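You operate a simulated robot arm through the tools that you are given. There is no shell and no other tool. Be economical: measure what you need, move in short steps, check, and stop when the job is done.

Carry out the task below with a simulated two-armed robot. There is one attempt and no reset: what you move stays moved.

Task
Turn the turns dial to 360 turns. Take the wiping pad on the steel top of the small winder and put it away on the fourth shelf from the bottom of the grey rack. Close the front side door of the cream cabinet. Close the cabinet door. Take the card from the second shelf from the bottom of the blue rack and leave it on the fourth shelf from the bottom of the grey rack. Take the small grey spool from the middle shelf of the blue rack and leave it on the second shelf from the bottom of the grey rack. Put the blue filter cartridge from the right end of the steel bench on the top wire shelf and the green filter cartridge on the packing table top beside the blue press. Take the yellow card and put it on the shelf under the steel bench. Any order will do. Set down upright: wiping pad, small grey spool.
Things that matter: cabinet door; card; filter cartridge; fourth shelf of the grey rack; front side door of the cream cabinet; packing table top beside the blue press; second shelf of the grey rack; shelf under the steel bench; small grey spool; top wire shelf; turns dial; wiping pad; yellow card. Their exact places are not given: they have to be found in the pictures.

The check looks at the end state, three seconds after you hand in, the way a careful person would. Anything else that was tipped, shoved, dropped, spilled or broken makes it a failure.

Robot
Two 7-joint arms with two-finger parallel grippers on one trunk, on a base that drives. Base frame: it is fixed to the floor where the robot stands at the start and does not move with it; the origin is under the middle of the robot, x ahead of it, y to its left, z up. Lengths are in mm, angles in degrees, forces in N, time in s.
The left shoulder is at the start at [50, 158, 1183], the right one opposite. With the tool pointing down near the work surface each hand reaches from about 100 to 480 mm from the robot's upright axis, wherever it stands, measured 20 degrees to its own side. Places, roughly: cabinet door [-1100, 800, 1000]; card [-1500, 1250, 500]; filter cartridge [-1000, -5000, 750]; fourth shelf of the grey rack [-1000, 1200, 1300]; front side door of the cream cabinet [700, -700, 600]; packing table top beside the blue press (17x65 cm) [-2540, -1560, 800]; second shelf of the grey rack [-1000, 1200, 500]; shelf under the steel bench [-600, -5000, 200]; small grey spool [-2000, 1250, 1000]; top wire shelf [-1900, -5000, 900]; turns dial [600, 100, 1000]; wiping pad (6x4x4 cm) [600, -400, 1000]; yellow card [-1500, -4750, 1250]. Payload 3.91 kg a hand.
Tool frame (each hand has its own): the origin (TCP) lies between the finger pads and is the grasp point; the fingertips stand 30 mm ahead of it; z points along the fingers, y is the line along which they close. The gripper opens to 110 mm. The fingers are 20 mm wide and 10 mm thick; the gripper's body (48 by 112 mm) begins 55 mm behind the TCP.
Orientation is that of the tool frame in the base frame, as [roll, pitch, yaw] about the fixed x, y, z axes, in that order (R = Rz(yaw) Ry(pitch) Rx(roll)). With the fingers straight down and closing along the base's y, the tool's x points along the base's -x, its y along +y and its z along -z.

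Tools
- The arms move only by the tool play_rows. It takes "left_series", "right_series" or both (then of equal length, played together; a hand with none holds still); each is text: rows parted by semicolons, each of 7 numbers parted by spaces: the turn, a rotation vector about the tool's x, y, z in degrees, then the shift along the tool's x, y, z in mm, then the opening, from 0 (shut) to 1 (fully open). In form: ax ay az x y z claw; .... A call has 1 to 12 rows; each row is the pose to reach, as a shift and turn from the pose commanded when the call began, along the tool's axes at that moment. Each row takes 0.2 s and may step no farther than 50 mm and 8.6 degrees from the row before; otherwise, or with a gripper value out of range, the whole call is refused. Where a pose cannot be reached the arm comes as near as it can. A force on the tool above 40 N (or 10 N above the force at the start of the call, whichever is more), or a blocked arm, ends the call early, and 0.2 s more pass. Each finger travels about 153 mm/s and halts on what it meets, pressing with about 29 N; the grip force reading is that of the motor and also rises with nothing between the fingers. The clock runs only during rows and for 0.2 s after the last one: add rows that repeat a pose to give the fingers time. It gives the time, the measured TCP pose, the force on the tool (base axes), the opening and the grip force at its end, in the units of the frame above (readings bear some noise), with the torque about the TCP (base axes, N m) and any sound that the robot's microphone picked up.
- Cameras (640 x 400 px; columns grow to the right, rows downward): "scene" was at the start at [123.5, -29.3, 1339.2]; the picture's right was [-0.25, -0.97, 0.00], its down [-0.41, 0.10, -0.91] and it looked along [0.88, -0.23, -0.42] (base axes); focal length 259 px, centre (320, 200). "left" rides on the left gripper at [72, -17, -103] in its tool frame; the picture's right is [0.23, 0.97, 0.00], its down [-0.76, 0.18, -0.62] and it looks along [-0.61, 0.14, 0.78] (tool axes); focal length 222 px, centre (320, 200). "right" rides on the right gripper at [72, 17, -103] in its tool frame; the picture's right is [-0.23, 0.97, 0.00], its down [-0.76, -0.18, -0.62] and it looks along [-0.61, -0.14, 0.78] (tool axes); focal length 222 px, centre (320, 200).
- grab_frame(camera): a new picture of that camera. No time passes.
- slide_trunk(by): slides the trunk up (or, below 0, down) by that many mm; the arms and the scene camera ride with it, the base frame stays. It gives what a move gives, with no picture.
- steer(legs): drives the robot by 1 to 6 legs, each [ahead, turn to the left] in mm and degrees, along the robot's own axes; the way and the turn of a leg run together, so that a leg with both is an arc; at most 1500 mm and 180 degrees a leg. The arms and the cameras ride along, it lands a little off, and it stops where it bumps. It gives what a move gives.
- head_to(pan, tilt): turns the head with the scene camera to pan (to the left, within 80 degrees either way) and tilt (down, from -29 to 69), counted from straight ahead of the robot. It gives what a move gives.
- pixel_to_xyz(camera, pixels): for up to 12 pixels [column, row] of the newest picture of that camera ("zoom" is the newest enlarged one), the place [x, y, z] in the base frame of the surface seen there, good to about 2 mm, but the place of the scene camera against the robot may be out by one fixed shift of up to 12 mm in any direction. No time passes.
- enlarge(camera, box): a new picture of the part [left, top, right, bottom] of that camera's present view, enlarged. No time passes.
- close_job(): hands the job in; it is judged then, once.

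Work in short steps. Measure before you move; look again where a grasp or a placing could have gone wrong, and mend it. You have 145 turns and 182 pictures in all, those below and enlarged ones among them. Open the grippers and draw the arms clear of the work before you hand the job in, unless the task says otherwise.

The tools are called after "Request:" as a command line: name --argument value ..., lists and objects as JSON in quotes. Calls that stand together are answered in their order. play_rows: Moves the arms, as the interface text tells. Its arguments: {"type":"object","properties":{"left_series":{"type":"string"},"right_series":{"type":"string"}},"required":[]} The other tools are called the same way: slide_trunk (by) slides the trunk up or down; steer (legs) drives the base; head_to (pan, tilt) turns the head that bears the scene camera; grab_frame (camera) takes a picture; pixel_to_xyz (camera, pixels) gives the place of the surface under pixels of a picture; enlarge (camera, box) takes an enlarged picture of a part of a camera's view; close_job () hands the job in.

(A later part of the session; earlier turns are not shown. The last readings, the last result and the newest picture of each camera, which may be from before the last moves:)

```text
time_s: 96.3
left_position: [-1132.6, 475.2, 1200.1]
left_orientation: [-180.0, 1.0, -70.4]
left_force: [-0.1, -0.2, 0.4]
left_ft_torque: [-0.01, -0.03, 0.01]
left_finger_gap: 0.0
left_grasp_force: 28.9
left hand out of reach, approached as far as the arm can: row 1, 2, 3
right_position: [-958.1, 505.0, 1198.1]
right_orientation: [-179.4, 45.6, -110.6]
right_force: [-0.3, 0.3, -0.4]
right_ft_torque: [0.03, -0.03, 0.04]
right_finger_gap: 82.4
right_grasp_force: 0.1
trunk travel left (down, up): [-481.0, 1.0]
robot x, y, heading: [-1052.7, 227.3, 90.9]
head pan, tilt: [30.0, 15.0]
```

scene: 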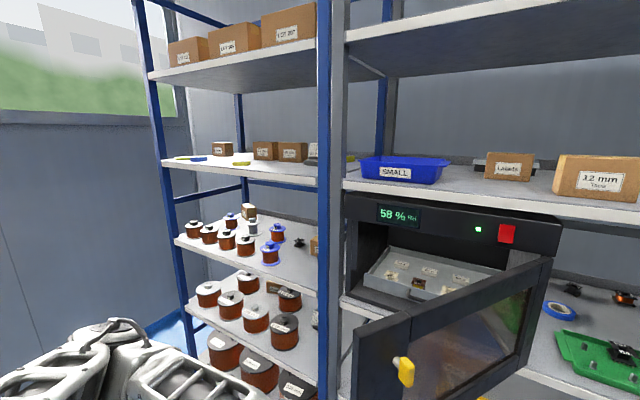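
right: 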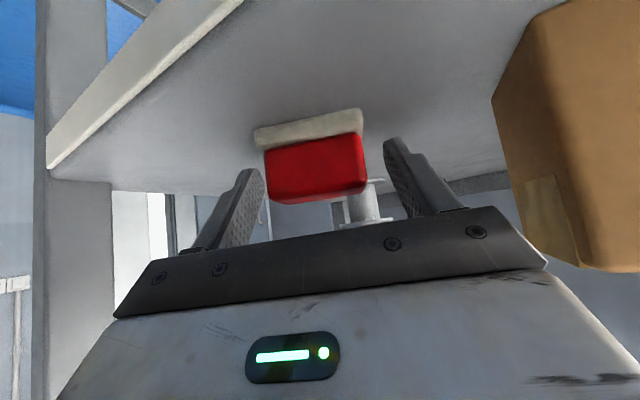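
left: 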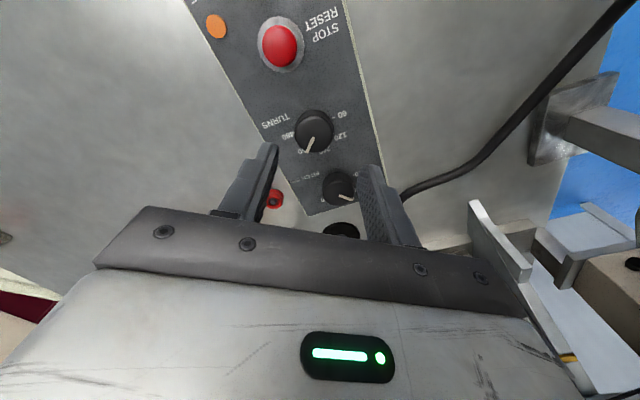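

Now pitch it 45° forward and approach to about 40 mm from the door face.

Request:
play_rows --left_series "0 -7.5 0 -14 -5 6 0; 0 -15 0 -28 -10 13 0; 0 -22.5 0 -42 -15 20 0; 0 -30 0 -56 -20 26 0; 0 -37.5 0 -70 -25 33 0; 0 -45 0 -85 -29 39 0; 0 -45 0 -85 -29 39 0"

Request:
head_to --pan 10 --tilt 25

Request:
grab_frame --camera "scene"

Request:
grab_frame --camera "left"

```text
time_s: 97.9
left_position: [-1134.3, 566.3, 1162.3]
left_orientation: [180.0, 46.1, -70.5]
left_force: [0.5, 0.6, 0.2]
left_ft_torque: [0.04, -0.01, 0.0]
left_finger_gap: 0.2
left_grasp_force: 28.8
right_position: [-957.0, 505.3, 1196.2]
right_orientation: [-179.6, 45.6, -110.5]
right_force: [-0.6, 0.4, 0.0]
right_ft_torque: [-0.01, 0.02, -0.02]
right_finger_gap: 82.8
right_grasp_force: 0.1
trunk travel left (down, up): [-481.0, 1.0]
robot x, y, heading: [-1050.3, 230.4, 91.0]
head pan, tilt: [30.0, 15.0]
```

```text
time_s: 98.7
left_position: [-1133.2, 566.4, 1161.4]
left_orientation: [-180.0, 46.0, -70.5]
left_force: [0.0, 0.5, -0.3]
left_ft_torque: [-0.02, -0.03, 0.03]
left_finger_gap: 0.0
left_grasp_force: 29.4
right_position: [-952.2, 503.6, 1192.5]
right_orientation: [-178.4, 45.9, -109.2]
right_force: [0.1, -0.5, -0.7]
right_ft_torque: [0.04, -0.03, 0.0]
right_finger_gap: 82.4
right_grasp_force: 0.0
trunk travel left (down, up): [-481.0, 1.0]
robot x, y, heading: [-1051.8, 227.7, 91.1]
head pan, tilt: [10.0, 25.0]
```

```text
117 pictures are left
```

scene: 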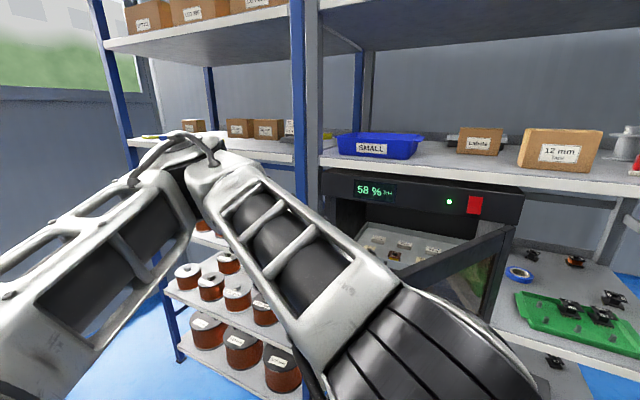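

```text
116 pictures are left
```

left: 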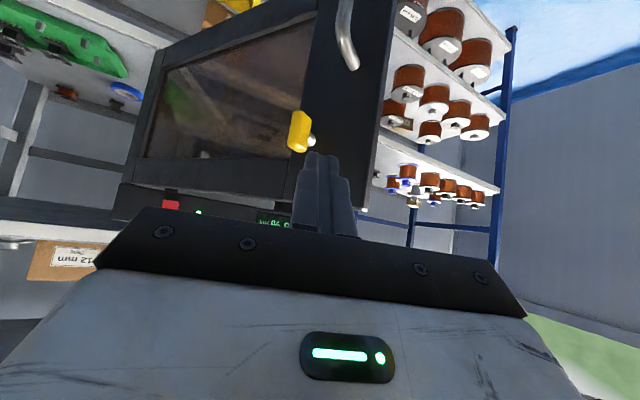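

The fingertips are before the door, near the yellow latch (300,130). I measure the door face in the left camera to aim between latch and free edge.

Request:
pixel_to_xyz --camera "left" --pixels '[[385, 100], [365, 195], [340, 120], [300, 130], [345, 30], [320, 145], [140, 170], [350, 150], [385, 60]]'

```text
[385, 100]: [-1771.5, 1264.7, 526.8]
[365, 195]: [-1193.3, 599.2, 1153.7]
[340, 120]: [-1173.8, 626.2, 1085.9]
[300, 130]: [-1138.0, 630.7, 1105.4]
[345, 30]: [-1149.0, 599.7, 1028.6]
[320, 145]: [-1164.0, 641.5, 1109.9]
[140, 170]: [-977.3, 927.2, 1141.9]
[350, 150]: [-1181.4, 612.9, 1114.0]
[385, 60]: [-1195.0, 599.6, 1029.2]
```

Face runs from [-977,927] to [-1195,600]. I sweep the fingertips along the door's arc at r≈420 to about 11° from closed.

Request:
play_rows --left_series "0 0 0 -16.2 11.9 16.8 0; 0 0 0 -32.6 23.9 33.8 0; 0 0 0 -53.6 44.8 55.4 0; 0 0 0 -75.6 63.3 78.2 0; 0 0 0 -98.7 79.1 102.2 0; 0 0 0 -122.5 91.5 126.7 0; 0 0 0 -147.1 100.9 152.2 0; 0 0 0 -172.3 107.5 178.3 0; 0 0 0 -197.7 110.8 204.7 0; 0 0 0 -222.8 110.8 230.6 0; 0 0 0 -248.3 107.8 257 0; 0 0 0 -248.3 107.8 257 0"

Request:
grab_frame --camera "scene"

Request:
grab_frame --camera "left"

```text
time_s: 101.3
left_position: [-1355.6, 865.5, 1162.1]
left_orientation: [-179.9, 46.0, -70.5]
left_force: [0.7, -0.4, 0.6]
left_ft_torque: [0.04, -0.01, 0.04]
left_finger_gap: 0.0
left_grasp_force: 28.9
right_position: [-952.6, 503.9, 1192.7]
right_orientation: [-178.4, 45.8, -109.4]
right_force: [-0.9, -0.6, 0.0]
right_ft_torque: [-0.01, -0.02, -0.01]
right_finger_gap: 82.6
right_grasp_force: 0.0
trunk travel left (down, up): [-481.0, 1.0]
robot x, y, heading: [-1052.6, 229.5, 91.0]
head pan, tilt: [10.0, 25.0]
```

```text
115 pictures are left
```

scene: 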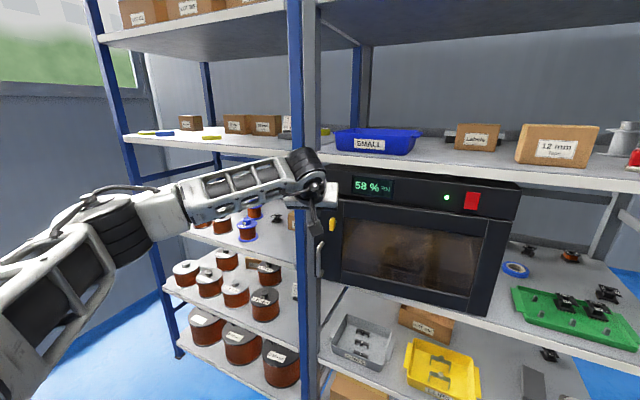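

```text
114 pictures are left
```

left: 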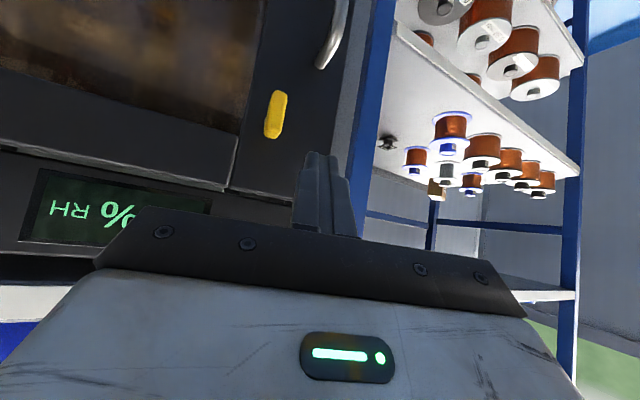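

Door nearly closed. I push the remaining ~75 mm in small steps until it stops.

Request:
play_rows --left_series "0 0 0 -13 -4 13 0; 0 0 0 -25.4 -7.7 26.3 0; 0 0 0 -34 -11 35.5 0; 0 0 0 -43.5 -14.8 45.1 0; 0 0 0 -47 -16.6 48.8 0; 0 0 0 -50.7 -18.4 52.5 0; 0 0 0 -54 -20 56 0; 0 0 0 -57.3 -21.8 59.3 0"

Request:
grab_frame --camera "left"

Request:
enlarge --camera "scene" --box '[290, 150, 530, 330]'

```text
time_s: 103.1
left_position: [-1362.1, 952.2, 1163.2]
left_orientation: [179.8, 46.0, -70.5]
left_force: [-0.6, -1.0, 0.2]
left_ft_torque: [0.01, 0.03, -0.02]
left_finger_gap: 0.2
left_grasp_force: 28.2
right_position: [-953.1, 504.1, 1192.7]
right_orientation: [-178.4, 45.8, -109.5]
right_force: [-0.1, -0.2, -0.3]
right_ft_torque: [-0.02, 0.04, -0.03]
right_finger_gap: 82.3
right_grasp_force: 0.0
trunk travel left (down, up): [-481.0, 1.0]
robot x, y, heading: [-1051.3, 231.7, 91.0]
head pan, tilt: [10.0, 25.0]
```

```text
113 pictures are left
```

left: 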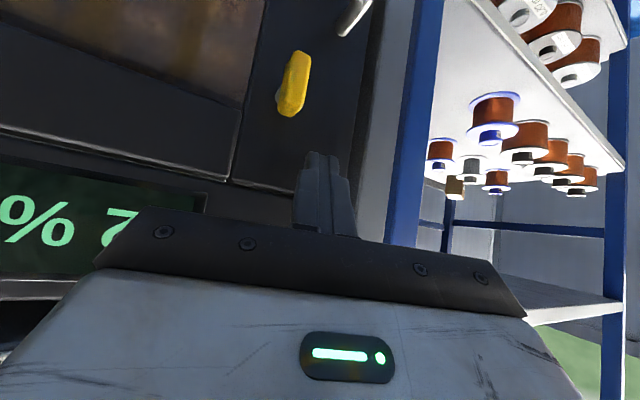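

```text
2.22 times, centred on (410, 240) of scene
```

zoom: 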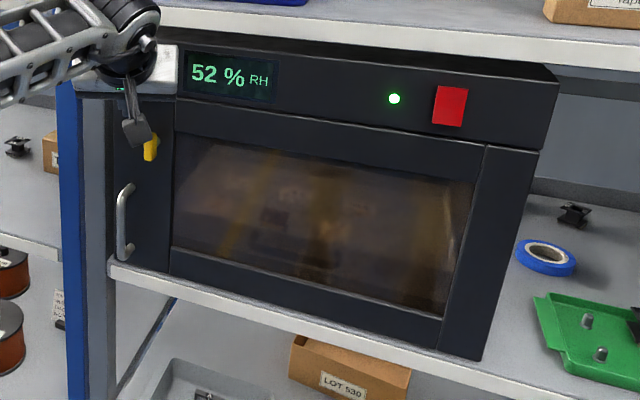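

Humidity reads 52% and falls as it closes; I check the door face position against the front frame, and push a little further.

Request:
play_rows --left_series "0 0 0 -5 -2 5 0; 0 0 0 -10 -4 10 0; 0 0 0 -14 -5.5 14 0; 0 0 0 -17 -6.5 17 0; 0 0 0 -20 -7.5 20 0"

Request:
grab_frame --camera "left"

Request:
pixel_to_xyz --camera "left" --pixels '[[30, 100], [20, 230], [230, 130], [260, 180], [320, 100], [340, 140], [250, 200], [120, 150], [100, 190]]'

```text
time_s: 103.7
left_position: [-1361.1, 955.1, 1163.5]
left_orientation: [179.6, 45.1, -70.4]
left_force: [2.4, -25.9, 6.5]
left_ft_torque: [-0.16, -0.05, -0.07]
left_finger_gap: 0.0
left_grasp_force: 28.7
right_position: [-951.5, 500.1, 1195.9]
right_orientation: [-178.7, 46.1, -109.7]
right_force: [0.3, -0.5, 0.6]
right_ft_torque: [0.0, 0.0, -0.02]
right_finger_gap: 82.4
right_grasp_force: 0.1
trunk travel left (down, up): [-481.0, 1.0]
robot x, y, heading: [-1047.3, 228.1, 91.4]
head pan, tilt: [10.0, 25.0]
stopped in row 2 (left hand): the force on the tool passed its limit at 47 N (the readings are from after the stop); the commanded pose is now the measured one
```

```text
111 pictures are left
```

left: 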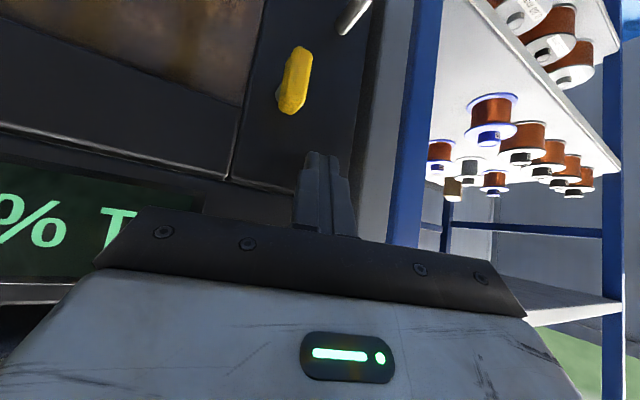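

```text
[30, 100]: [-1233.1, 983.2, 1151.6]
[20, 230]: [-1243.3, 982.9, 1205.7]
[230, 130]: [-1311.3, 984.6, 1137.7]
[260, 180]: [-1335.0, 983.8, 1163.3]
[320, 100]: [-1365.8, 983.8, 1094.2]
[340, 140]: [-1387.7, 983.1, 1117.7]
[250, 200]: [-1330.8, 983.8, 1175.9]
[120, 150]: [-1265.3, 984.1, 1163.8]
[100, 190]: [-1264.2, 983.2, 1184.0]
```

Door face is flush with the front (y≈983 throughout) and the push met a firm stop: closed. I retract the left hand and look at the blue rack.

Request:
play_rows --left_series "0 0 0 0 0 -30 0; 0 0 0 30 0 -60 0; 0 0 0 60 0 -90 0; 0 0 0 90 0 -120 0.3; 0 0 0 120 0 -150 0.6; 0 0 0 150 0 -180 1; 0 0 0 180 0 -210 1; 0 0 0 200 0 -240 1"

Request:
steer --legs '[[-150, 0], [0, 65]]'

Request:
head_to --pan -20 --tilt 20

Request:
grab_frame --camera "scene"

```text
time_s: 105.5
left_position: [-1256.6, 666.4, 1187.2]
left_orientation: [179.5, 45.1, -70.4]
left_force: [0.2, -0.1, 0.6]
left_ft_torque: [0.0, -0.03, -0.04]
left_finger_gap: 110.0
left_grasp_force: 0.1
right_position: [-952.6, 503.5, 1192.5]
right_orientation: [-178.4, 45.8, -109.4]
right_force: [-0.8, 0.2, 0.2]
right_ft_torque: [0.01, -0.01, 0.0]
right_finger_gap: 82.9
right_grasp_force: 0.0
trunk travel left (down, up): [-481.0, 1.0]
robot x, y, heading: [-1052.1, 229.3, 91.0]
head pan, tilt: [10.0, 25.0]
```

```text
time_s: 109.7
left_position: [-1532.4, 78.6, 1188.2]
left_orientation: [179.5, 45.1, -5.8]
left_force: [-0.2, 0.0, -0.7]
left_ft_torque: [0.0, -0.02, 0.02]
left_finger_gap: 110.2
left_grasp_force: 0.1
right_position: [-1254.9, 284.1, 1193.0]
right_orientation: [-178.4, 45.9, -44.6]
right_force: [-0.6, -0.5, 0.1]
right_ft_torque: [-0.01, 0.06, 0.02]
right_finger_gap: 82.6
right_grasp_force: 0.0
trunk travel left (down, up): [-481.0, 1.0]
robot x, y, heading: [-1048.5, 80.1, 156.0]
head pan, tilt: [10.0, 25.0]
```

```text
time_s: 110.7
left_position: [-1533.8, 78.2, 1187.7]
left_orientation: [179.6, 45.1, -5.7]
left_force: [-0.1, -0.1, 0.2]
left_ft_torque: [0.0, 0.0, 0.02]
left_finger_gap: 109.9
left_grasp_force: 0.0
right_position: [-1254.5, 284.9, 1195.2]
right_orientation: [-178.3, 45.8, -44.5]
right_force: [-0.8, 0.6, 0.1]
right_ft_torque: [0.0, 0.01, -0.04]
right_finger_gap: 82.4
right_grasp_force: 0.1
trunk travel left (down, up): [-481.0, 1.0]
robot x, y, heading: [-1048.1, 78.0, 156.0]
head pan, tilt: [-20.0, 20.0]
```

```text
110 pictures are left
```

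scene: 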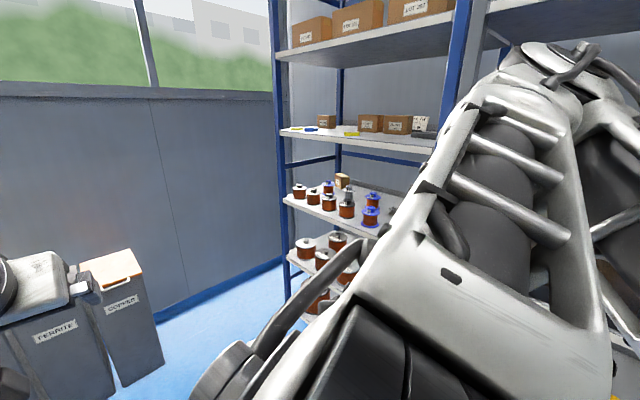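

I check the bins' position, then drive to ≈[-1700,330] facing the blue rack.

Request:
pixel_to_xyz --camera "scene" --pixels '[[122, 385], [162, 360], [110, 265], [346, 195], [346, 182], [290, 130], [452, 40], [300, 200]]'

Request:
steer --legs '[[0, 3], [680, 0], [0, -69]]'

Request:
head_to --pan 0 --tilt 30

Request:
grab_frame --camera "scene"

```text
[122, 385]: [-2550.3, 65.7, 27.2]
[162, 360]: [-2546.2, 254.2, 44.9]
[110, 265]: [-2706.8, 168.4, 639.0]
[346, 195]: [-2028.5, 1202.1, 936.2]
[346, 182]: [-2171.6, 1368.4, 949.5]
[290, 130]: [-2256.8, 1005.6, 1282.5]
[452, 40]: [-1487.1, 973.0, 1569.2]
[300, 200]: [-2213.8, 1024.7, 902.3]
```

```text
time_s: 117.8
left_position: [-1883.4, 765.0, 1187.5]
left_orientation: [179.6, 45.1, -71.1]
left_force: [0.1, 0.6, -0.3]
left_ft_torque: [0.0, 0.01, 0.01]
left_finger_gap: 110.0
left_grasp_force: 0.1
right_position: [-1582.1, 598.1, 1193.5]
right_orientation: [-178.3, 45.7, -109.8]
right_force: [-0.5, -0.2, -0.6]
right_ft_torque: [0.02, 0.01, 0.0]
right_finger_gap: 82.5
right_grasp_force: 0.0
trunk travel left (down, up): [-481.0, 1.0]
robot x, y, heading: [-1684.9, 324.0, 90.8]
head pan, tilt: [-20.0, 20.0]
```

```text
time_s: 118.7
left_position: [-1884.9, 764.8, 1187.4]
left_orientation: [179.7, 45.1, -71.0]
left_force: [-0.3, -0.6, -0.3]
left_ft_torque: [0.02, 0.05, -0.03]
left_finger_gap: 110.1
left_grasp_force: 0.0
right_position: [-1580.7, 597.0, 1192.4]
right_orientation: [-178.3, 45.9, -109.8]
right_force: [0.4, -0.7, -0.2]
right_ft_torque: [0.02, 0.0, 0.01]
right_finger_gap: 82.6
right_grasp_force: 0.1
trunk travel left (down, up): [-481.0, 1.0]
robot x, y, heading: [-1682.5, 325.8, 90.6]
head pan, tilt: [0.0, 30.0]
```

```text
109 pictures are left
```

scene: 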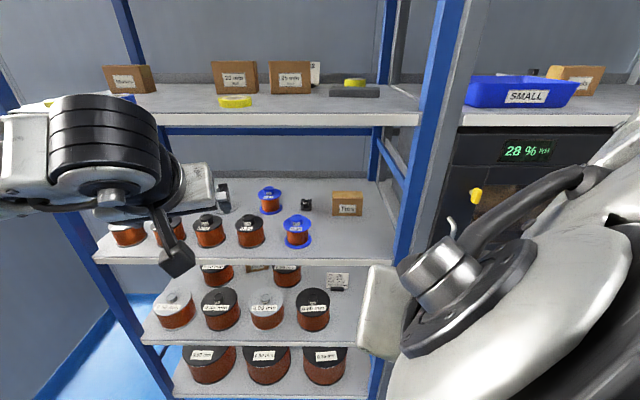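

The card is at (338,281) on the second shelf and the grey spool at about (223,198) on the middle shelf. I enlarge both.

Request:
enlarge --camera "scene" --box '[298, 250, 378, 300]'

Request:
enlarge --camera "scene" --box '[170, 170, 350, 270]'

Request:
pixel_to_xyz --camera "scene" --pixels '[[338, 278], [330, 288], [346, 288], [223, 190], [224, 208], [332, 296], [300, 247], [345, 265], [222, 212], [269, 210], [305, 205], [210, 258]]'

```text
8.00 times, centred on (338, 275) of scene
```

zoom: 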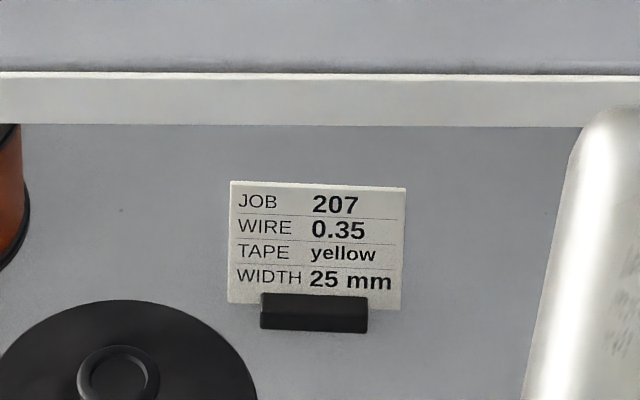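

```text
3.56 times, centred on (260, 220) of scene
```

zoom: 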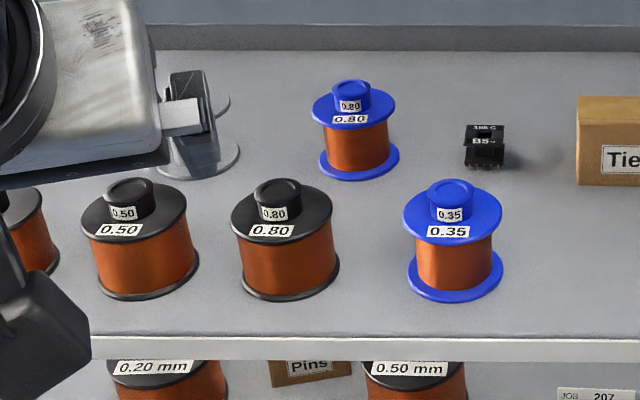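

```text
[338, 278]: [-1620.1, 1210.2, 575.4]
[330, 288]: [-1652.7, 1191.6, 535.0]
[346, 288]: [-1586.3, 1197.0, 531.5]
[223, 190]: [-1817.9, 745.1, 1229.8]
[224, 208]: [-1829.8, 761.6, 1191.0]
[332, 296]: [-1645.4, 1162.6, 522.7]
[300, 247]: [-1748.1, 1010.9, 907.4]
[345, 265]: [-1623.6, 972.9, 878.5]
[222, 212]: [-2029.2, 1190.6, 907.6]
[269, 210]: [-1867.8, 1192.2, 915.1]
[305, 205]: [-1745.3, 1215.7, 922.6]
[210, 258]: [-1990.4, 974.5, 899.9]
```

The card stands in a small black foot on the 2nd shelf at ≈[-1620,1205], ~70 mm wide. The left hand must be clear of the rack before I approach, so I retract it and look at the grey spool.

Request:
play_rows --left_series "0 0 0 27.6 17.6 -28.6 1; 0 0 0 55.2 35.2 -57.2 1; 0 0 0 82.8 52.8 -85.8 1; 0 0 0 110.4 70.4 -114.4 1; 0 0 0 138 88 -143 1; 0 0 0 165.7 105.7 -171.5 1"

Request:
grab_frame --camera "scene"

Request:
enlarge --camera "scene" --box '[60, 160, 360, 300]'

```text
time_s: 120.1
left_position: [-1853.5, 527.6, 1301.0]
left_orientation: [179.9, 45.3, -70.9]
left_force: [-0.1, -1.1, 0.2]
left_ft_torque: [0.07, -0.01, -0.05]
left_finger_gap: 109.7
left_grasp_force: 0.0
left hand out of reach, approached as far as the arm can: row 2, 3, 4, 5, 6
right_position: [-1580.8, 595.7, 1193.3]
right_orientation: [-178.4, 46.0, -110.0]
right_force: [0.2, -0.3, 0.2]
right_ft_torque: [0.03, 0.0, -0.03]
right_finger_gap: 82.3
right_grasp_force: 0.1
trunk travel left (down, up): [-481.0, 1.0]
robot x, y, heading: [-1681.2, 323.9, 90.6]
head pan, tilt: [0.0, 30.0]
```

```text
106 pictures are left
```

scene: 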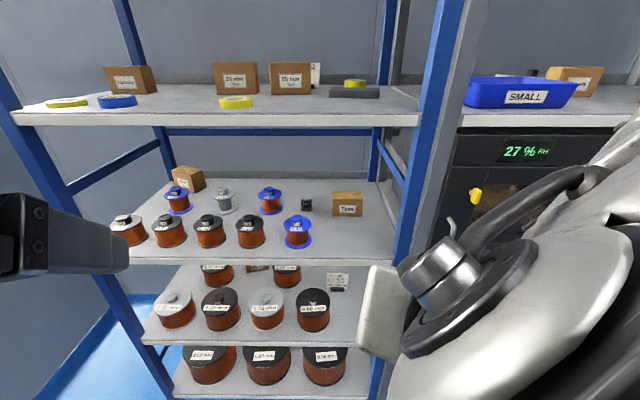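

```text
2.13 times, centred on (210, 230) of scene
```

zoom: 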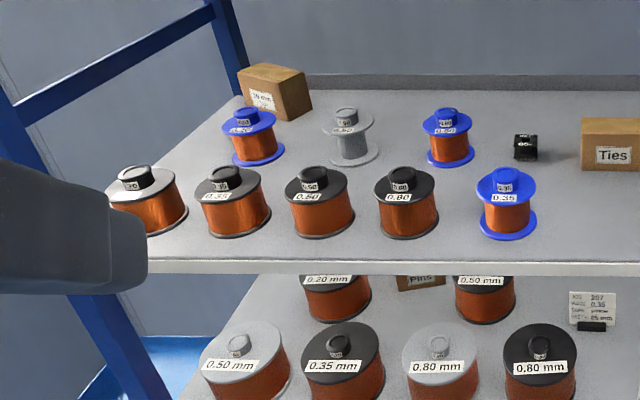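

The grey spool is at zoom (350,135), behind the 0.50/0.80 spools. I measure it and its neighbours.

Request:
pixel_to_xyz --camera "zoom" --pixels '[[347, 113], [348, 125], [352, 158], [325, 123], [372, 122], [318, 178], [400, 178], [447, 113], [247, 113], [590, 310], [350, 145], [318, 172]]'

Request:
enlarge --camera "scene" --box '[184, 175, 264, 225]'

```text
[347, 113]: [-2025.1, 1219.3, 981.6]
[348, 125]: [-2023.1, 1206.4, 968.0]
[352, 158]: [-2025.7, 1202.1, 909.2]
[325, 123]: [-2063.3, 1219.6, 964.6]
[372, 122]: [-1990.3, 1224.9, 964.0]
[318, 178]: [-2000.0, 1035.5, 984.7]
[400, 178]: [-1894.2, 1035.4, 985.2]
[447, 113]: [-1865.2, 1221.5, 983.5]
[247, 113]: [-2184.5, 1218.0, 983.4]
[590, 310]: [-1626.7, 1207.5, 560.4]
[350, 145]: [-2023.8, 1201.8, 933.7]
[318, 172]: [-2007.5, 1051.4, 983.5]
```

```text
8.00 times, centred on (224, 200) of scene
```

zoom: 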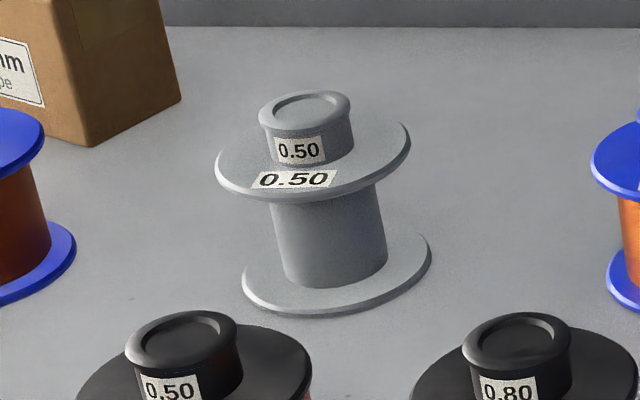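

Grey spool: axis ≈[-2033,1230], knob top ≈982, flange ≈964. I'll take it by the knob with the left hand at 45°. First lower the trunk 150 mm and drive closer to ≈[-1740,560].

Request:
slide_trunk --by -150

Request:
steer --legs '[[0, 13.5], [242, 0], [0, -14]]'

Request:
grab_frame --camera "left"

Request:
grab_frame --camera "scene"

```text
time_s: 121.8
left_position: [-1853.8, 529.2, 1148.7]
left_orientation: [179.6, 45.0, -71.0]
left_force: [1.4, -0.3, 0.9]
left_ft_torque: [0.0, 0.01, 0.01]
left_finger_gap: 110.1
left_grasp_force: 0.0
right_position: [-1582.0, 598.0, 1042.7]
right_orientation: [-178.3, 46.0, -109.8]
right_force: [0.9, 0.2, -1.1]
right_ft_torque: [-0.03, -0.02, -0.03]
right_finger_gap: 82.4
right_grasp_force: 0.1
trunk travel left (down, up): [-331.0, 151.0]
robot x, y, heading: [-1683.4, 323.2, 90.7]
head pan, tilt: [0.0, 30.0]
```

```text
time_s: 125.3
left_position: [-1909.3, 765.5, 1150.0]
left_orientation: [179.7, 44.9, -71.7]
left_force: [0.3, -0.7, -0.9]
left_ft_torque: [0.02, -0.01, 0.03]
left_finger_gap: 109.9
left_grasp_force: 0.0
right_position: [-1636.3, 829.5, 1042.6]
right_orientation: [-178.3, 45.9, -110.4]
right_force: [0.6, -0.5, -0.1]
right_ft_torque: [0.01, 0.02, 0.0]
right_finger_gap: 82.6
right_grasp_force: 0.1
trunk travel left (down, up): [-331.0, 151.0]
robot x, y, heading: [-1739.1, 556.5, 89.7]
head pan, tilt: [0.0, 30.0]
```

```text
103 pictures are left
```

left: 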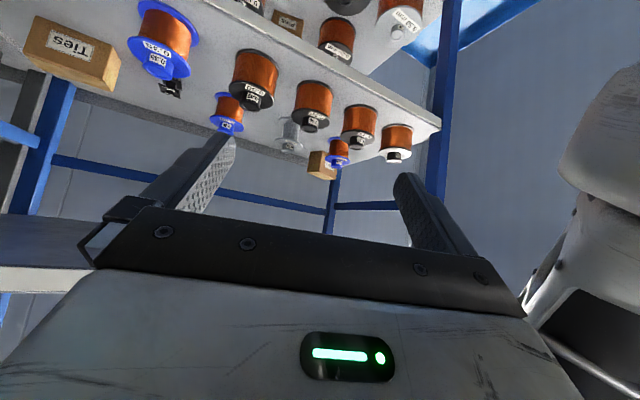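

```text
102 pictures are left
```

scene: 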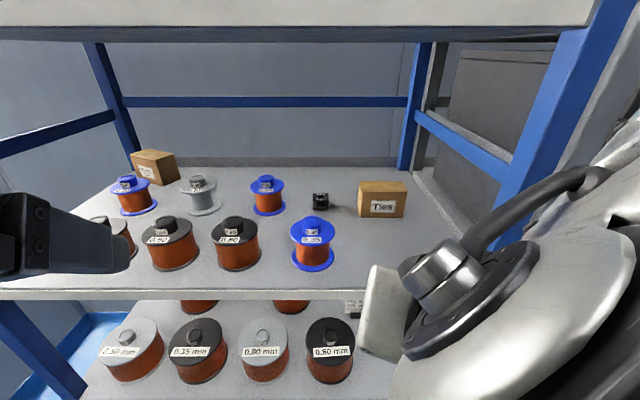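

Left camera sees the grey spool at (290,135). I measure it with the hand camera for accuracy.

Request:
enlarge --camera "left" --box '[250, 105, 330, 155]'

Request:
pixel_to_xyz --camera "zoom" --pixels '[[320, 320], [310, 300], [340, 320], [300, 330], [330, 200], [290, 270], [350, 290], [320, 270]]'

```text
8.00 times, centred on (290, 130) of left
```

zoom: 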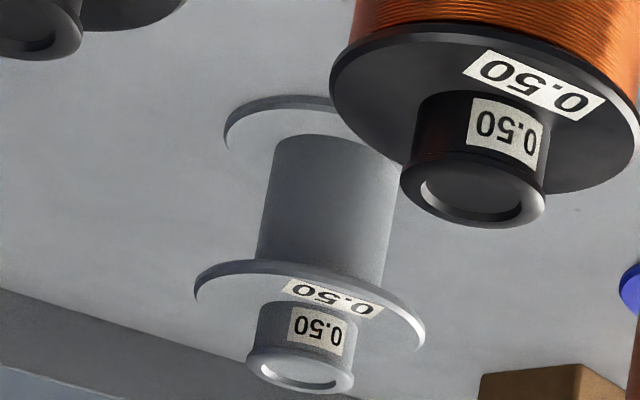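

```text
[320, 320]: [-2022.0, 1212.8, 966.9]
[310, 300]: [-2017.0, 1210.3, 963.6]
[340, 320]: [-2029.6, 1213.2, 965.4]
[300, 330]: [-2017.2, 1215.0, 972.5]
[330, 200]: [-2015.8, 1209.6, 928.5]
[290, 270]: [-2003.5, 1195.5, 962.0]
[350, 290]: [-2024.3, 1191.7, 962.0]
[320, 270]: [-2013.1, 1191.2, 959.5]
```

I query the knob's rim and top centre.

Request:
pixel_to_xyz --camera "zoom" --pixels '[[254, 362], [348, 380], [300, 376], [270, 345], [345, 358], [300, 358], [265, 320], [350, 340], [305, 345], [470, 190]]'

```text
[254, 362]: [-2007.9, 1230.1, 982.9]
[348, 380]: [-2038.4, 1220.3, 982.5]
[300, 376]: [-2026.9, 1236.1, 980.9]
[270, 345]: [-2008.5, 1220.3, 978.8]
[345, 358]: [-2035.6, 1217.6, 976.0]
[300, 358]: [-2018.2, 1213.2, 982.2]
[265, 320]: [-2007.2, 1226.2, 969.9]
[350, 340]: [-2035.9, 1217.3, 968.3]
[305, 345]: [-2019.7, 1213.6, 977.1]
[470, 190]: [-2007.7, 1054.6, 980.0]
```

Knob axis ≈[-2024,1230], top 983, flange 962. I go in at TCP z≈1032 (above front-row knobs at 985), opening 0.55, to stand over the knob.

Request:
play_rows --left_series "0 0 0 -5.3 5.1 47 0.8; 0 0 0 -10.6 10.2 94 0.55; 0 0 0 -15.9 15.4 141 0.55; 0 0 0 -21.2 20.5 188 0.55; 0 0 0 -53 12.3 219.8 0.55; 0 0 0 -84.8 4.2 251.6 0.55; 0 0 0 -116.6 -4 283.4 0.55; 0 0 0 -148.4 -12.1 315.2 0.55; 0 0 0 -180.2 -20.3 347 0.55; 0 0 0 -212 -28.4 378.8 0.55; 0 0 0 -243.8 -36.6 410.6 0.55; 0 0 0 -243.8 -36.6 410.6 0.55"

Request:
grab_frame --camera "left"

Request:
grab_frame --camera "scene"

```text
time_s: 127.9
left_position: [-2024.0, 1216.8, 1032.3]
left_orientation: [179.7, 45.1, -71.9]
left_force: [-0.6, 0.1, -0.6]
left_ft_torque: [-0.04, 0.0, -0.02]
left_finger_gap: 60.7
left_grasp_force: 0.0
left hand out of reach, approached as far as the arm can: row 1, 2, 3, 4
right_position: [-1636.0, 830.5, 1043.3]
right_orientation: [-178.2, 45.9, -110.3]
right_force: [-0.5, 0.3, 0.6]
right_ft_torque: [0.0, 0.0, 0.02]
right_finger_gap: 82.3
right_grasp_force: 0.1
trunk travel left (down, up): [-331.0, 151.0]
robot x, y, heading: [-1742.5, 560.4, 89.8]
head pan, tilt: [0.0, 30.0]
```

```text
100 pictures are left
```

left: 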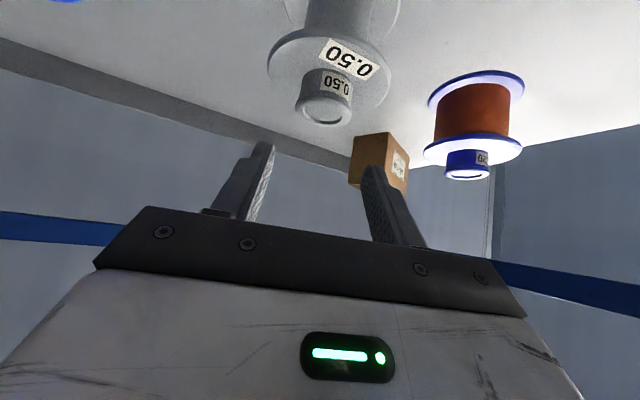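

```text
99 pictures are left
```

scene: 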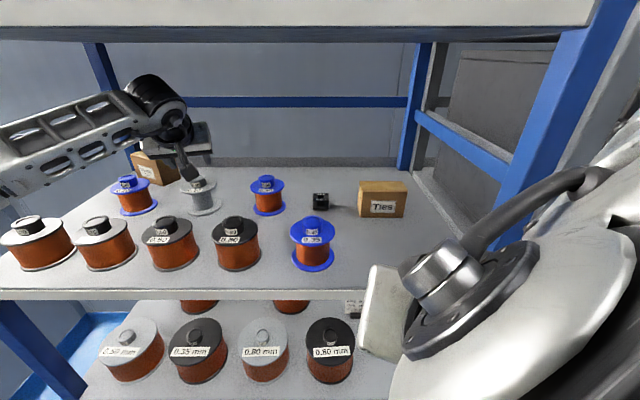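

In place; I verify the knob's location from this nearer view.

Request:
pixel_to_xyz --camera "left" --pixels '[[325, 112], [300, 105], [350, 112], [325, 123], [324, 85], [290, 60], [375, 85]]'

```text
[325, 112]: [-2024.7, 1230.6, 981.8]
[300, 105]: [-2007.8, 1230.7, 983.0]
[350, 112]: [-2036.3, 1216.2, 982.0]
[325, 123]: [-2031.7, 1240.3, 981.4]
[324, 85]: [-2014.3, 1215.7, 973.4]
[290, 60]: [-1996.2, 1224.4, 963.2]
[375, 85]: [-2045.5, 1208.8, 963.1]
```

Centre [-2024.5,1230] confirmed. I descend 38 mm and close on the knob.

Request:
play_rows --left_series "0 0 0 10 -3.8 9 0.55; 0 0 0 20 -3.8 18 0.55; 0 0 0 28 -3.8 26.2 0.55; 0 0 0 28 -3.8 26.2 0.55; 0 0 0 28 -3.8 26.2 0.35; 0 0 0 28 -3.8 26.2 0.15; 0 0 0 28 -3.8 26.2 0.15; 0 0 0 28 -3.8 26.2 0.15"

Request:
grab_frame --camera "left"

```text
time_s: 129.7
left_position: [-2019.1, 1215.7, 992.9]
left_orientation: [179.6, 45.0, -71.6]
left_force: [1.1, -0.3, 0.2]
left_ft_torque: [0.06, 0.0, 0.01]
left_finger_gap: 32.0
left_grasp_force: 28.8
right_position: [-1637.5, 830.7, 1043.3]
right_orientation: [-178.2, 45.9, -110.3]
right_force: [-0.1, 0.6, -0.8]
right_ft_torque: [0.04, -0.02, 0.02]
right_finger_gap: 82.5
right_grasp_force: 0.0
trunk travel left (down, up): [-331.0, 151.0]
robot x, y, heading: [-1739.8, 560.8, 89.9]
head pan, tilt: [0.0, 30.0]
```

```text
98 pictures are left
```

left: 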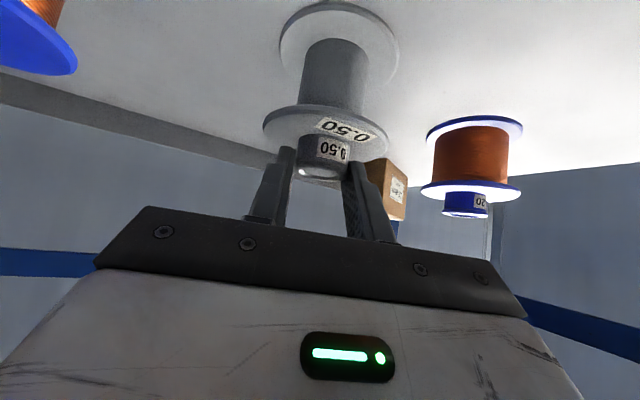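

Gripped at 32 mm. To clear the front row I must lift ~95 mm under shelf 4 (underside ≈1255), so I measure how high the wrist stands now.

Request:
grab_frame --camera "scene"

Request:
pixel_to_xyz --camera "scene" --pixels '[[150, 92], [165, 100], [140, 100], [185, 130], [100, 110], [40, 130], [120, 98], [320, 35], [20, 165]]'

```text
97 pictures are left
```

scene: 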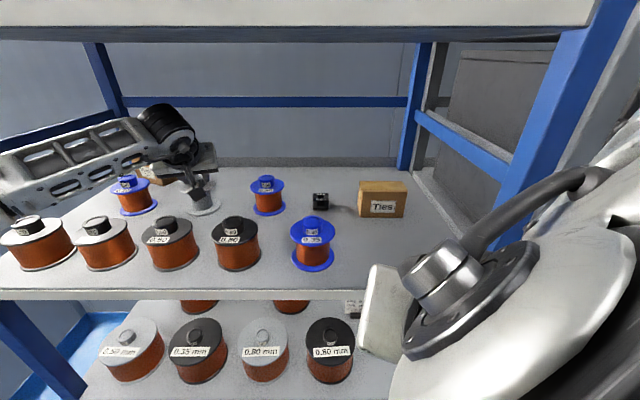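

```text
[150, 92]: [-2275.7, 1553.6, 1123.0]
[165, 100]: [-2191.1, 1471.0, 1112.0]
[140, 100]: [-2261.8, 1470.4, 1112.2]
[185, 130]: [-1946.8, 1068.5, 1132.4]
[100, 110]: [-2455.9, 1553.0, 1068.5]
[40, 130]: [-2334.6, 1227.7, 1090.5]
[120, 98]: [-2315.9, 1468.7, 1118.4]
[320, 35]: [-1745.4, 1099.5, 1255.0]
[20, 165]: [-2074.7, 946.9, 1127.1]
```

The wrist top is ≈195 mm above the TCP, so I lift 100 mm while tilting the hand 25° flatter, keeping below shelf 4.

Request:
play_rows --left_series "0 0 0 -7 0 -7 0.15; 0 0 0 -14 0 -14 0.15; 0 -5 0 -25 0 -25 0.15; 0 -10 0 -36 0 -36 0.15; 0 -15 0 -48 0 -48 0.15; 0 -20 0 -60 0 -60 0.15; 0 -25 0 -71 0 -71 0.15; 0 -25 0 -72 0 -72 0.15"

Request:
grab_frame --camera "left"

Request:
grab_frame --camera "scene"

```text
time_s: 131.5
left_position: [-2021.0, 1216.5, 1095.7]
left_orientation: [179.3, 70.1, -72.1]
left_force: [1.4, 0.2, -0.6]
left_ft_torque: [-0.03, 0.02, 0.01]
left_finger_gap: 32.4
left_grasp_force: 29.1
right_position: [-1636.9, 832.0, 1042.8]
right_orientation: [-178.2, 45.9, -110.3]
right_force: [-0.7, 0.6, -0.6]
right_ft_torque: [-0.03, 0.01, 0.04]
right_finger_gap: 82.5
right_grasp_force: 0.0
trunk travel left (down, up): [-331.0, 151.0]
robot x, y, heading: [-1742.5, 559.7, 90.2]
head pan, tilt: [0.0, 30.0]
```

```text
96 pictures are left
```

left: 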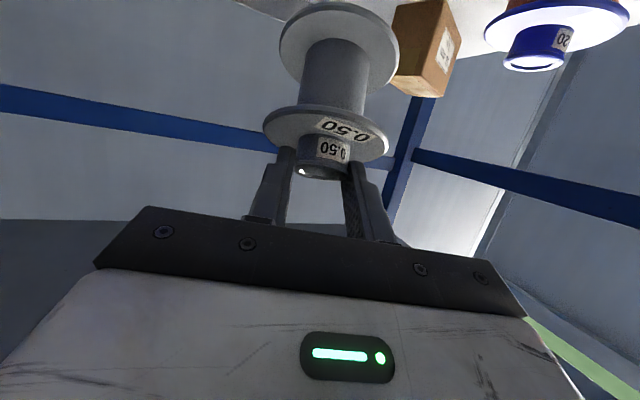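

```text
95 pictures are left
```

scene: 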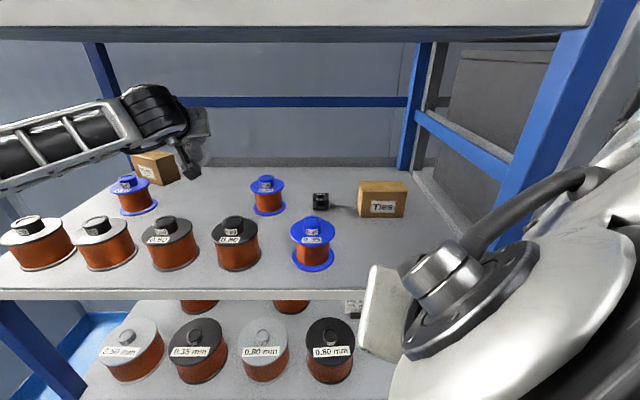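

Spool lifted and held. The safest exit is to drive the base straight back 350 mm.

Request:
steer --legs '[[-350, 0]]'

Request:
grab_frame --camera "scene"

```text
time_s: 133.8
left_position: [-2019.6, 865.0, 1094.4]
left_orientation: [179.1, 70.0, -72.2]
left_force: [0.2, -0.2, -1.0]
left_ft_torque: [-0.07, 0.01, 0.01]
left_finger_gap: 32.2
left_grasp_force: 28.6
right_position: [-1637.8, 477.1, 1044.1]
right_orientation: [-178.1, 45.9, -110.4]
right_force: [0.5, -0.2, -0.2]
right_ft_torque: [0.0, 0.01, 0.0]
right_finger_gap: 82.4
right_grasp_force: 0.0
trunk travel left (down, up): [-331.0, 151.0]
robot x, y, heading: [-1742.2, 206.2, 90.0]
head pan, tilt: [0.0, 30.0]
```

```text
94 pictures are left
```

scene: 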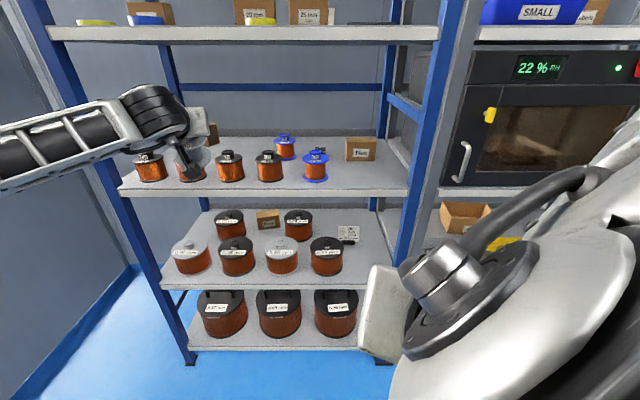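

I bring the left hand (with spool) back to 45° tilt and close to the body.

Request:
play_rows --left_series "0 3 0 13.8 9 -38 0.15; 0 6 0 27.7 18.1 -76 0.15; 0 9.3 0 41.5 27.2 -114 0.15; 0 12.5 0 55.3 36.2 -152 0.15; 0 15.6 0 69.2 45.3 -190 0.15; 0 18.7 0 83 54.3 -228 0.15; 0 21.9 0 96.8 63.4 -266 0.15; 0 25 0 110.7 72.4 -304 0.15; 0 25 0 110.7 72.4 -304 0.15"

Request:
grab_frame --camera "left"

Request:
enlarge --camera "scene" --box '[190, 200, 390, 300]'

Request:
pixel_to_xyz --camera "scene" --pixels '[[348, 232], [338, 240], [358, 234], [345, 243], [326, 245], [340, 270], [298, 215], [330, 288], [360, 245]]'

```text
time_s: 135.8
left_position: [-1984.7, 542.6, 1103.0]
left_orientation: [179.4, 44.9, -71.8]
left_force: [-0.2, -0.6, 0.4]
left_ft_torque: [0.02, -0.01, -0.01]
left_finger_gap: 32.0
left_grasp_force: 29.0
left hand out of reach, approached as far as the arm can: row 8, 9
right_position: [-1636.3, 478.6, 1043.4]
right_orientation: [-178.2, 45.9, -110.4]
right_force: [-0.9, 0.2, 0.5]
right_ft_torque: [-0.01, 0.01, 0.0]
right_finger_gap: 82.5
right_grasp_force: 0.2
trunk travel left (down, up): [-331.0, 151.0]
robot x, y, heading: [-1743.1, 205.7, 89.9]
head pan, tilt: [0.0, 30.0]
```

```text
93 pictures are left
```

left: 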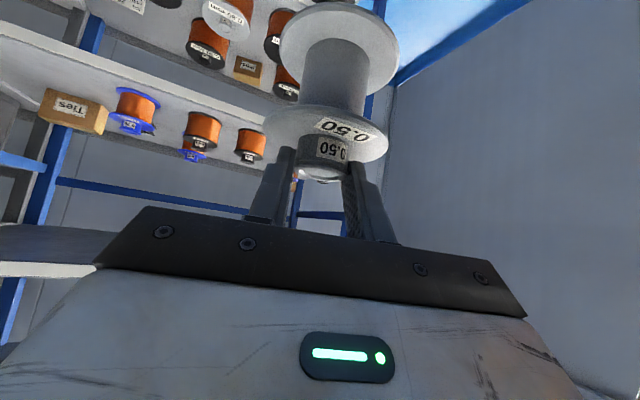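

```text
3.20 times, centred on (290, 250) of scene
```

zoom: 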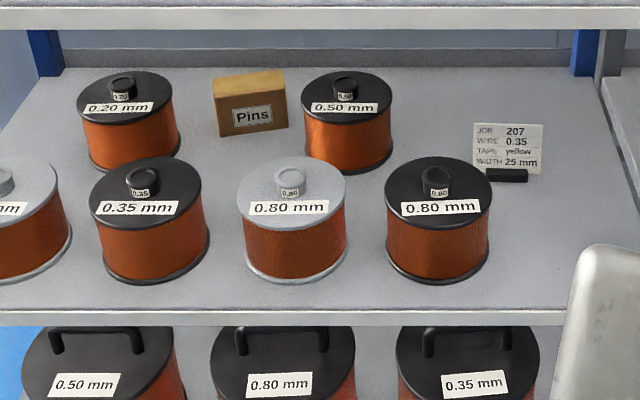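

```text
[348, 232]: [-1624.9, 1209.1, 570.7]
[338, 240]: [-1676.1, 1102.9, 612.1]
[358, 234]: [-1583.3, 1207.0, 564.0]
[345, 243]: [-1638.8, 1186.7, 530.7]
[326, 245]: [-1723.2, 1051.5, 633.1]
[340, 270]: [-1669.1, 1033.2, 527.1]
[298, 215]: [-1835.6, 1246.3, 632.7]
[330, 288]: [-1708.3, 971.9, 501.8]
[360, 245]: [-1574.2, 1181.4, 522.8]
```

Card ≈[-1631,1217] (corrected). I yaw the right hand to heading ~100°, lower the trunk 250 mm, and drive ahead 310 mm.

Request:
play_rows --right_series "-5.4 0 -5.2 0 0 0 0.9; -10.8 0 -10.4 0 0 0 1; -16.2 0 -15.6 0 0 0 1; -21.5 0 -20.9 0 0 0 1; -21.5 0 -20.9 0 0 0 1"

Request:
slide_trunk --by -250

Request:
steer --legs '[[310, 0]]'

Request:
grab_frame --camera "right"

Request:
grab_frame --camera "scene"

```text
time_s: 137.0
left_position: [-1984.6, 543.0, 1103.5]
left_orientation: [179.6, 44.9, -71.7]
left_force: [-0.2, -0.7, -1.7]
left_ft_torque: [-0.01, 0.01, -0.02]
left_finger_gap: 32.2
left_grasp_force: 29.1
right_position: [-1674.9, 512.6, 1075.2]
right_orientation: [-178.4, 45.3, -80.4]
right_force: [0.6, -0.7, 0.0]
right_ft_torque: [-0.02, 0.04, 0.02]
right_finger_gap: 110.1
right_grasp_force: 0.1
right hand out of reach, approached as far as the arm can: row 1, 2, 3, 4, 5
trunk travel left (down, up): [-331.0, 151.0]
robot x, y, heading: [-1738.2, 205.5, 90.0]
head pan, tilt: [0.0, 30.0]
```

```text
time_s: 139.5
left_position: [-1984.5, 543.7, 853.8]
left_orientation: [179.7, 44.9, -71.7]
left_force: [-0.7, 0.2, -0.7]
left_ft_torque: [-0.03, -0.01, -0.02]
left_finger_gap: 32.2
left_grasp_force: 28.9
right_position: [-1673.8, 512.4, 825.4]
right_orientation: [-178.4, 45.3, -80.6]
right_force: [-0.6, -0.6, -0.2]
right_ft_torque: [0.03, 0.02, -0.03]
right_finger_gap: 110.0
right_grasp_force: 0.0
trunk travel left (down, up): [-81.0, 401.0]
robot x, y, heading: [-1739.6, 211.3, 89.9]
head pan, tilt: [0.0, 30.0]
```

```text
time_s: 141.6
left_position: [-1982.1, 854.3, 852.9]
left_orientation: [179.6, 44.9, -71.8]
left_force: [-0.2, 0.7, 0.1]
left_ft_torque: [0.0, -0.01, 0.0]
left_finger_gap: 32.2
left_grasp_force: 29.3
right_position: [-1673.3, 822.0, 826.4]
right_orientation: [-178.3, 45.2, -80.7]
right_force: [0.5, 0.3, 0.3]
right_ft_torque: [0.01, -0.02, 0.01]
right_finger_gap: 110.0
right_grasp_force: 0.0
trunk travel left (down, up): [-81.0, 401.0]
robot x, y, heading: [-1745.7, 518.1, 89.8]
head pan, tilt: [0.0, 30.0]
```

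```text
91 pictures are left
```

right: 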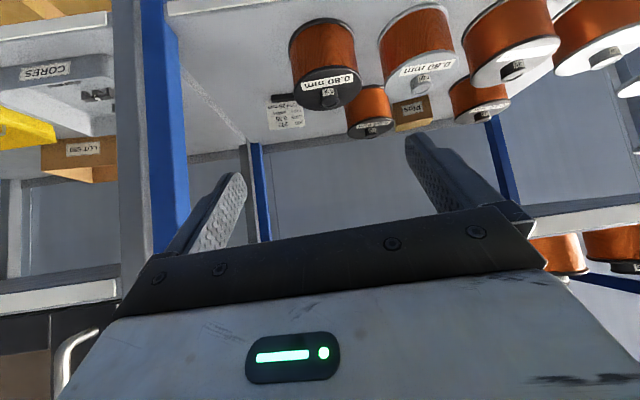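

```text
90 pictures are left
```

scene: 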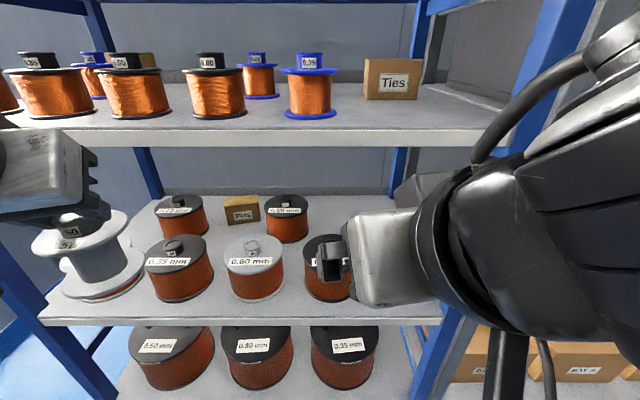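

Right camera shows the card at (287,118). I enlarge and measure it.

Request:
enlarge --camera "right" --box '[252, 85, 332, 135]'

Request:
pixel_to_xyz --camera "zoom" --pixels '[[190, 215], [420, 190], [200, 340], [420, 320], [310, 270], [200, 105], [280, 110], [300, 190], [500, 170]]'

```text
8.00 times, centred on (292, 110) of right
```

zoom: 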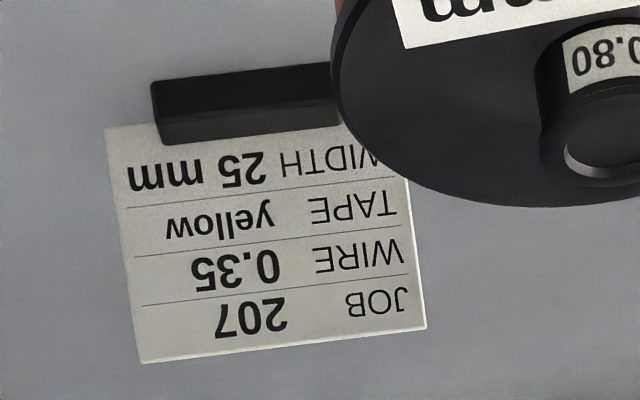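

```text
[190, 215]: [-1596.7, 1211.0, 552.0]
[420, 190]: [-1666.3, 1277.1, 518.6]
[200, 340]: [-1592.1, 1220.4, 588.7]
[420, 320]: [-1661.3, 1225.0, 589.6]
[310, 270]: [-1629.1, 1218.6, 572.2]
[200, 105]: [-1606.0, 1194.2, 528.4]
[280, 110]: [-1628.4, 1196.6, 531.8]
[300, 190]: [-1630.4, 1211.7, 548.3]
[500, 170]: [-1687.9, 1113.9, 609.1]
```

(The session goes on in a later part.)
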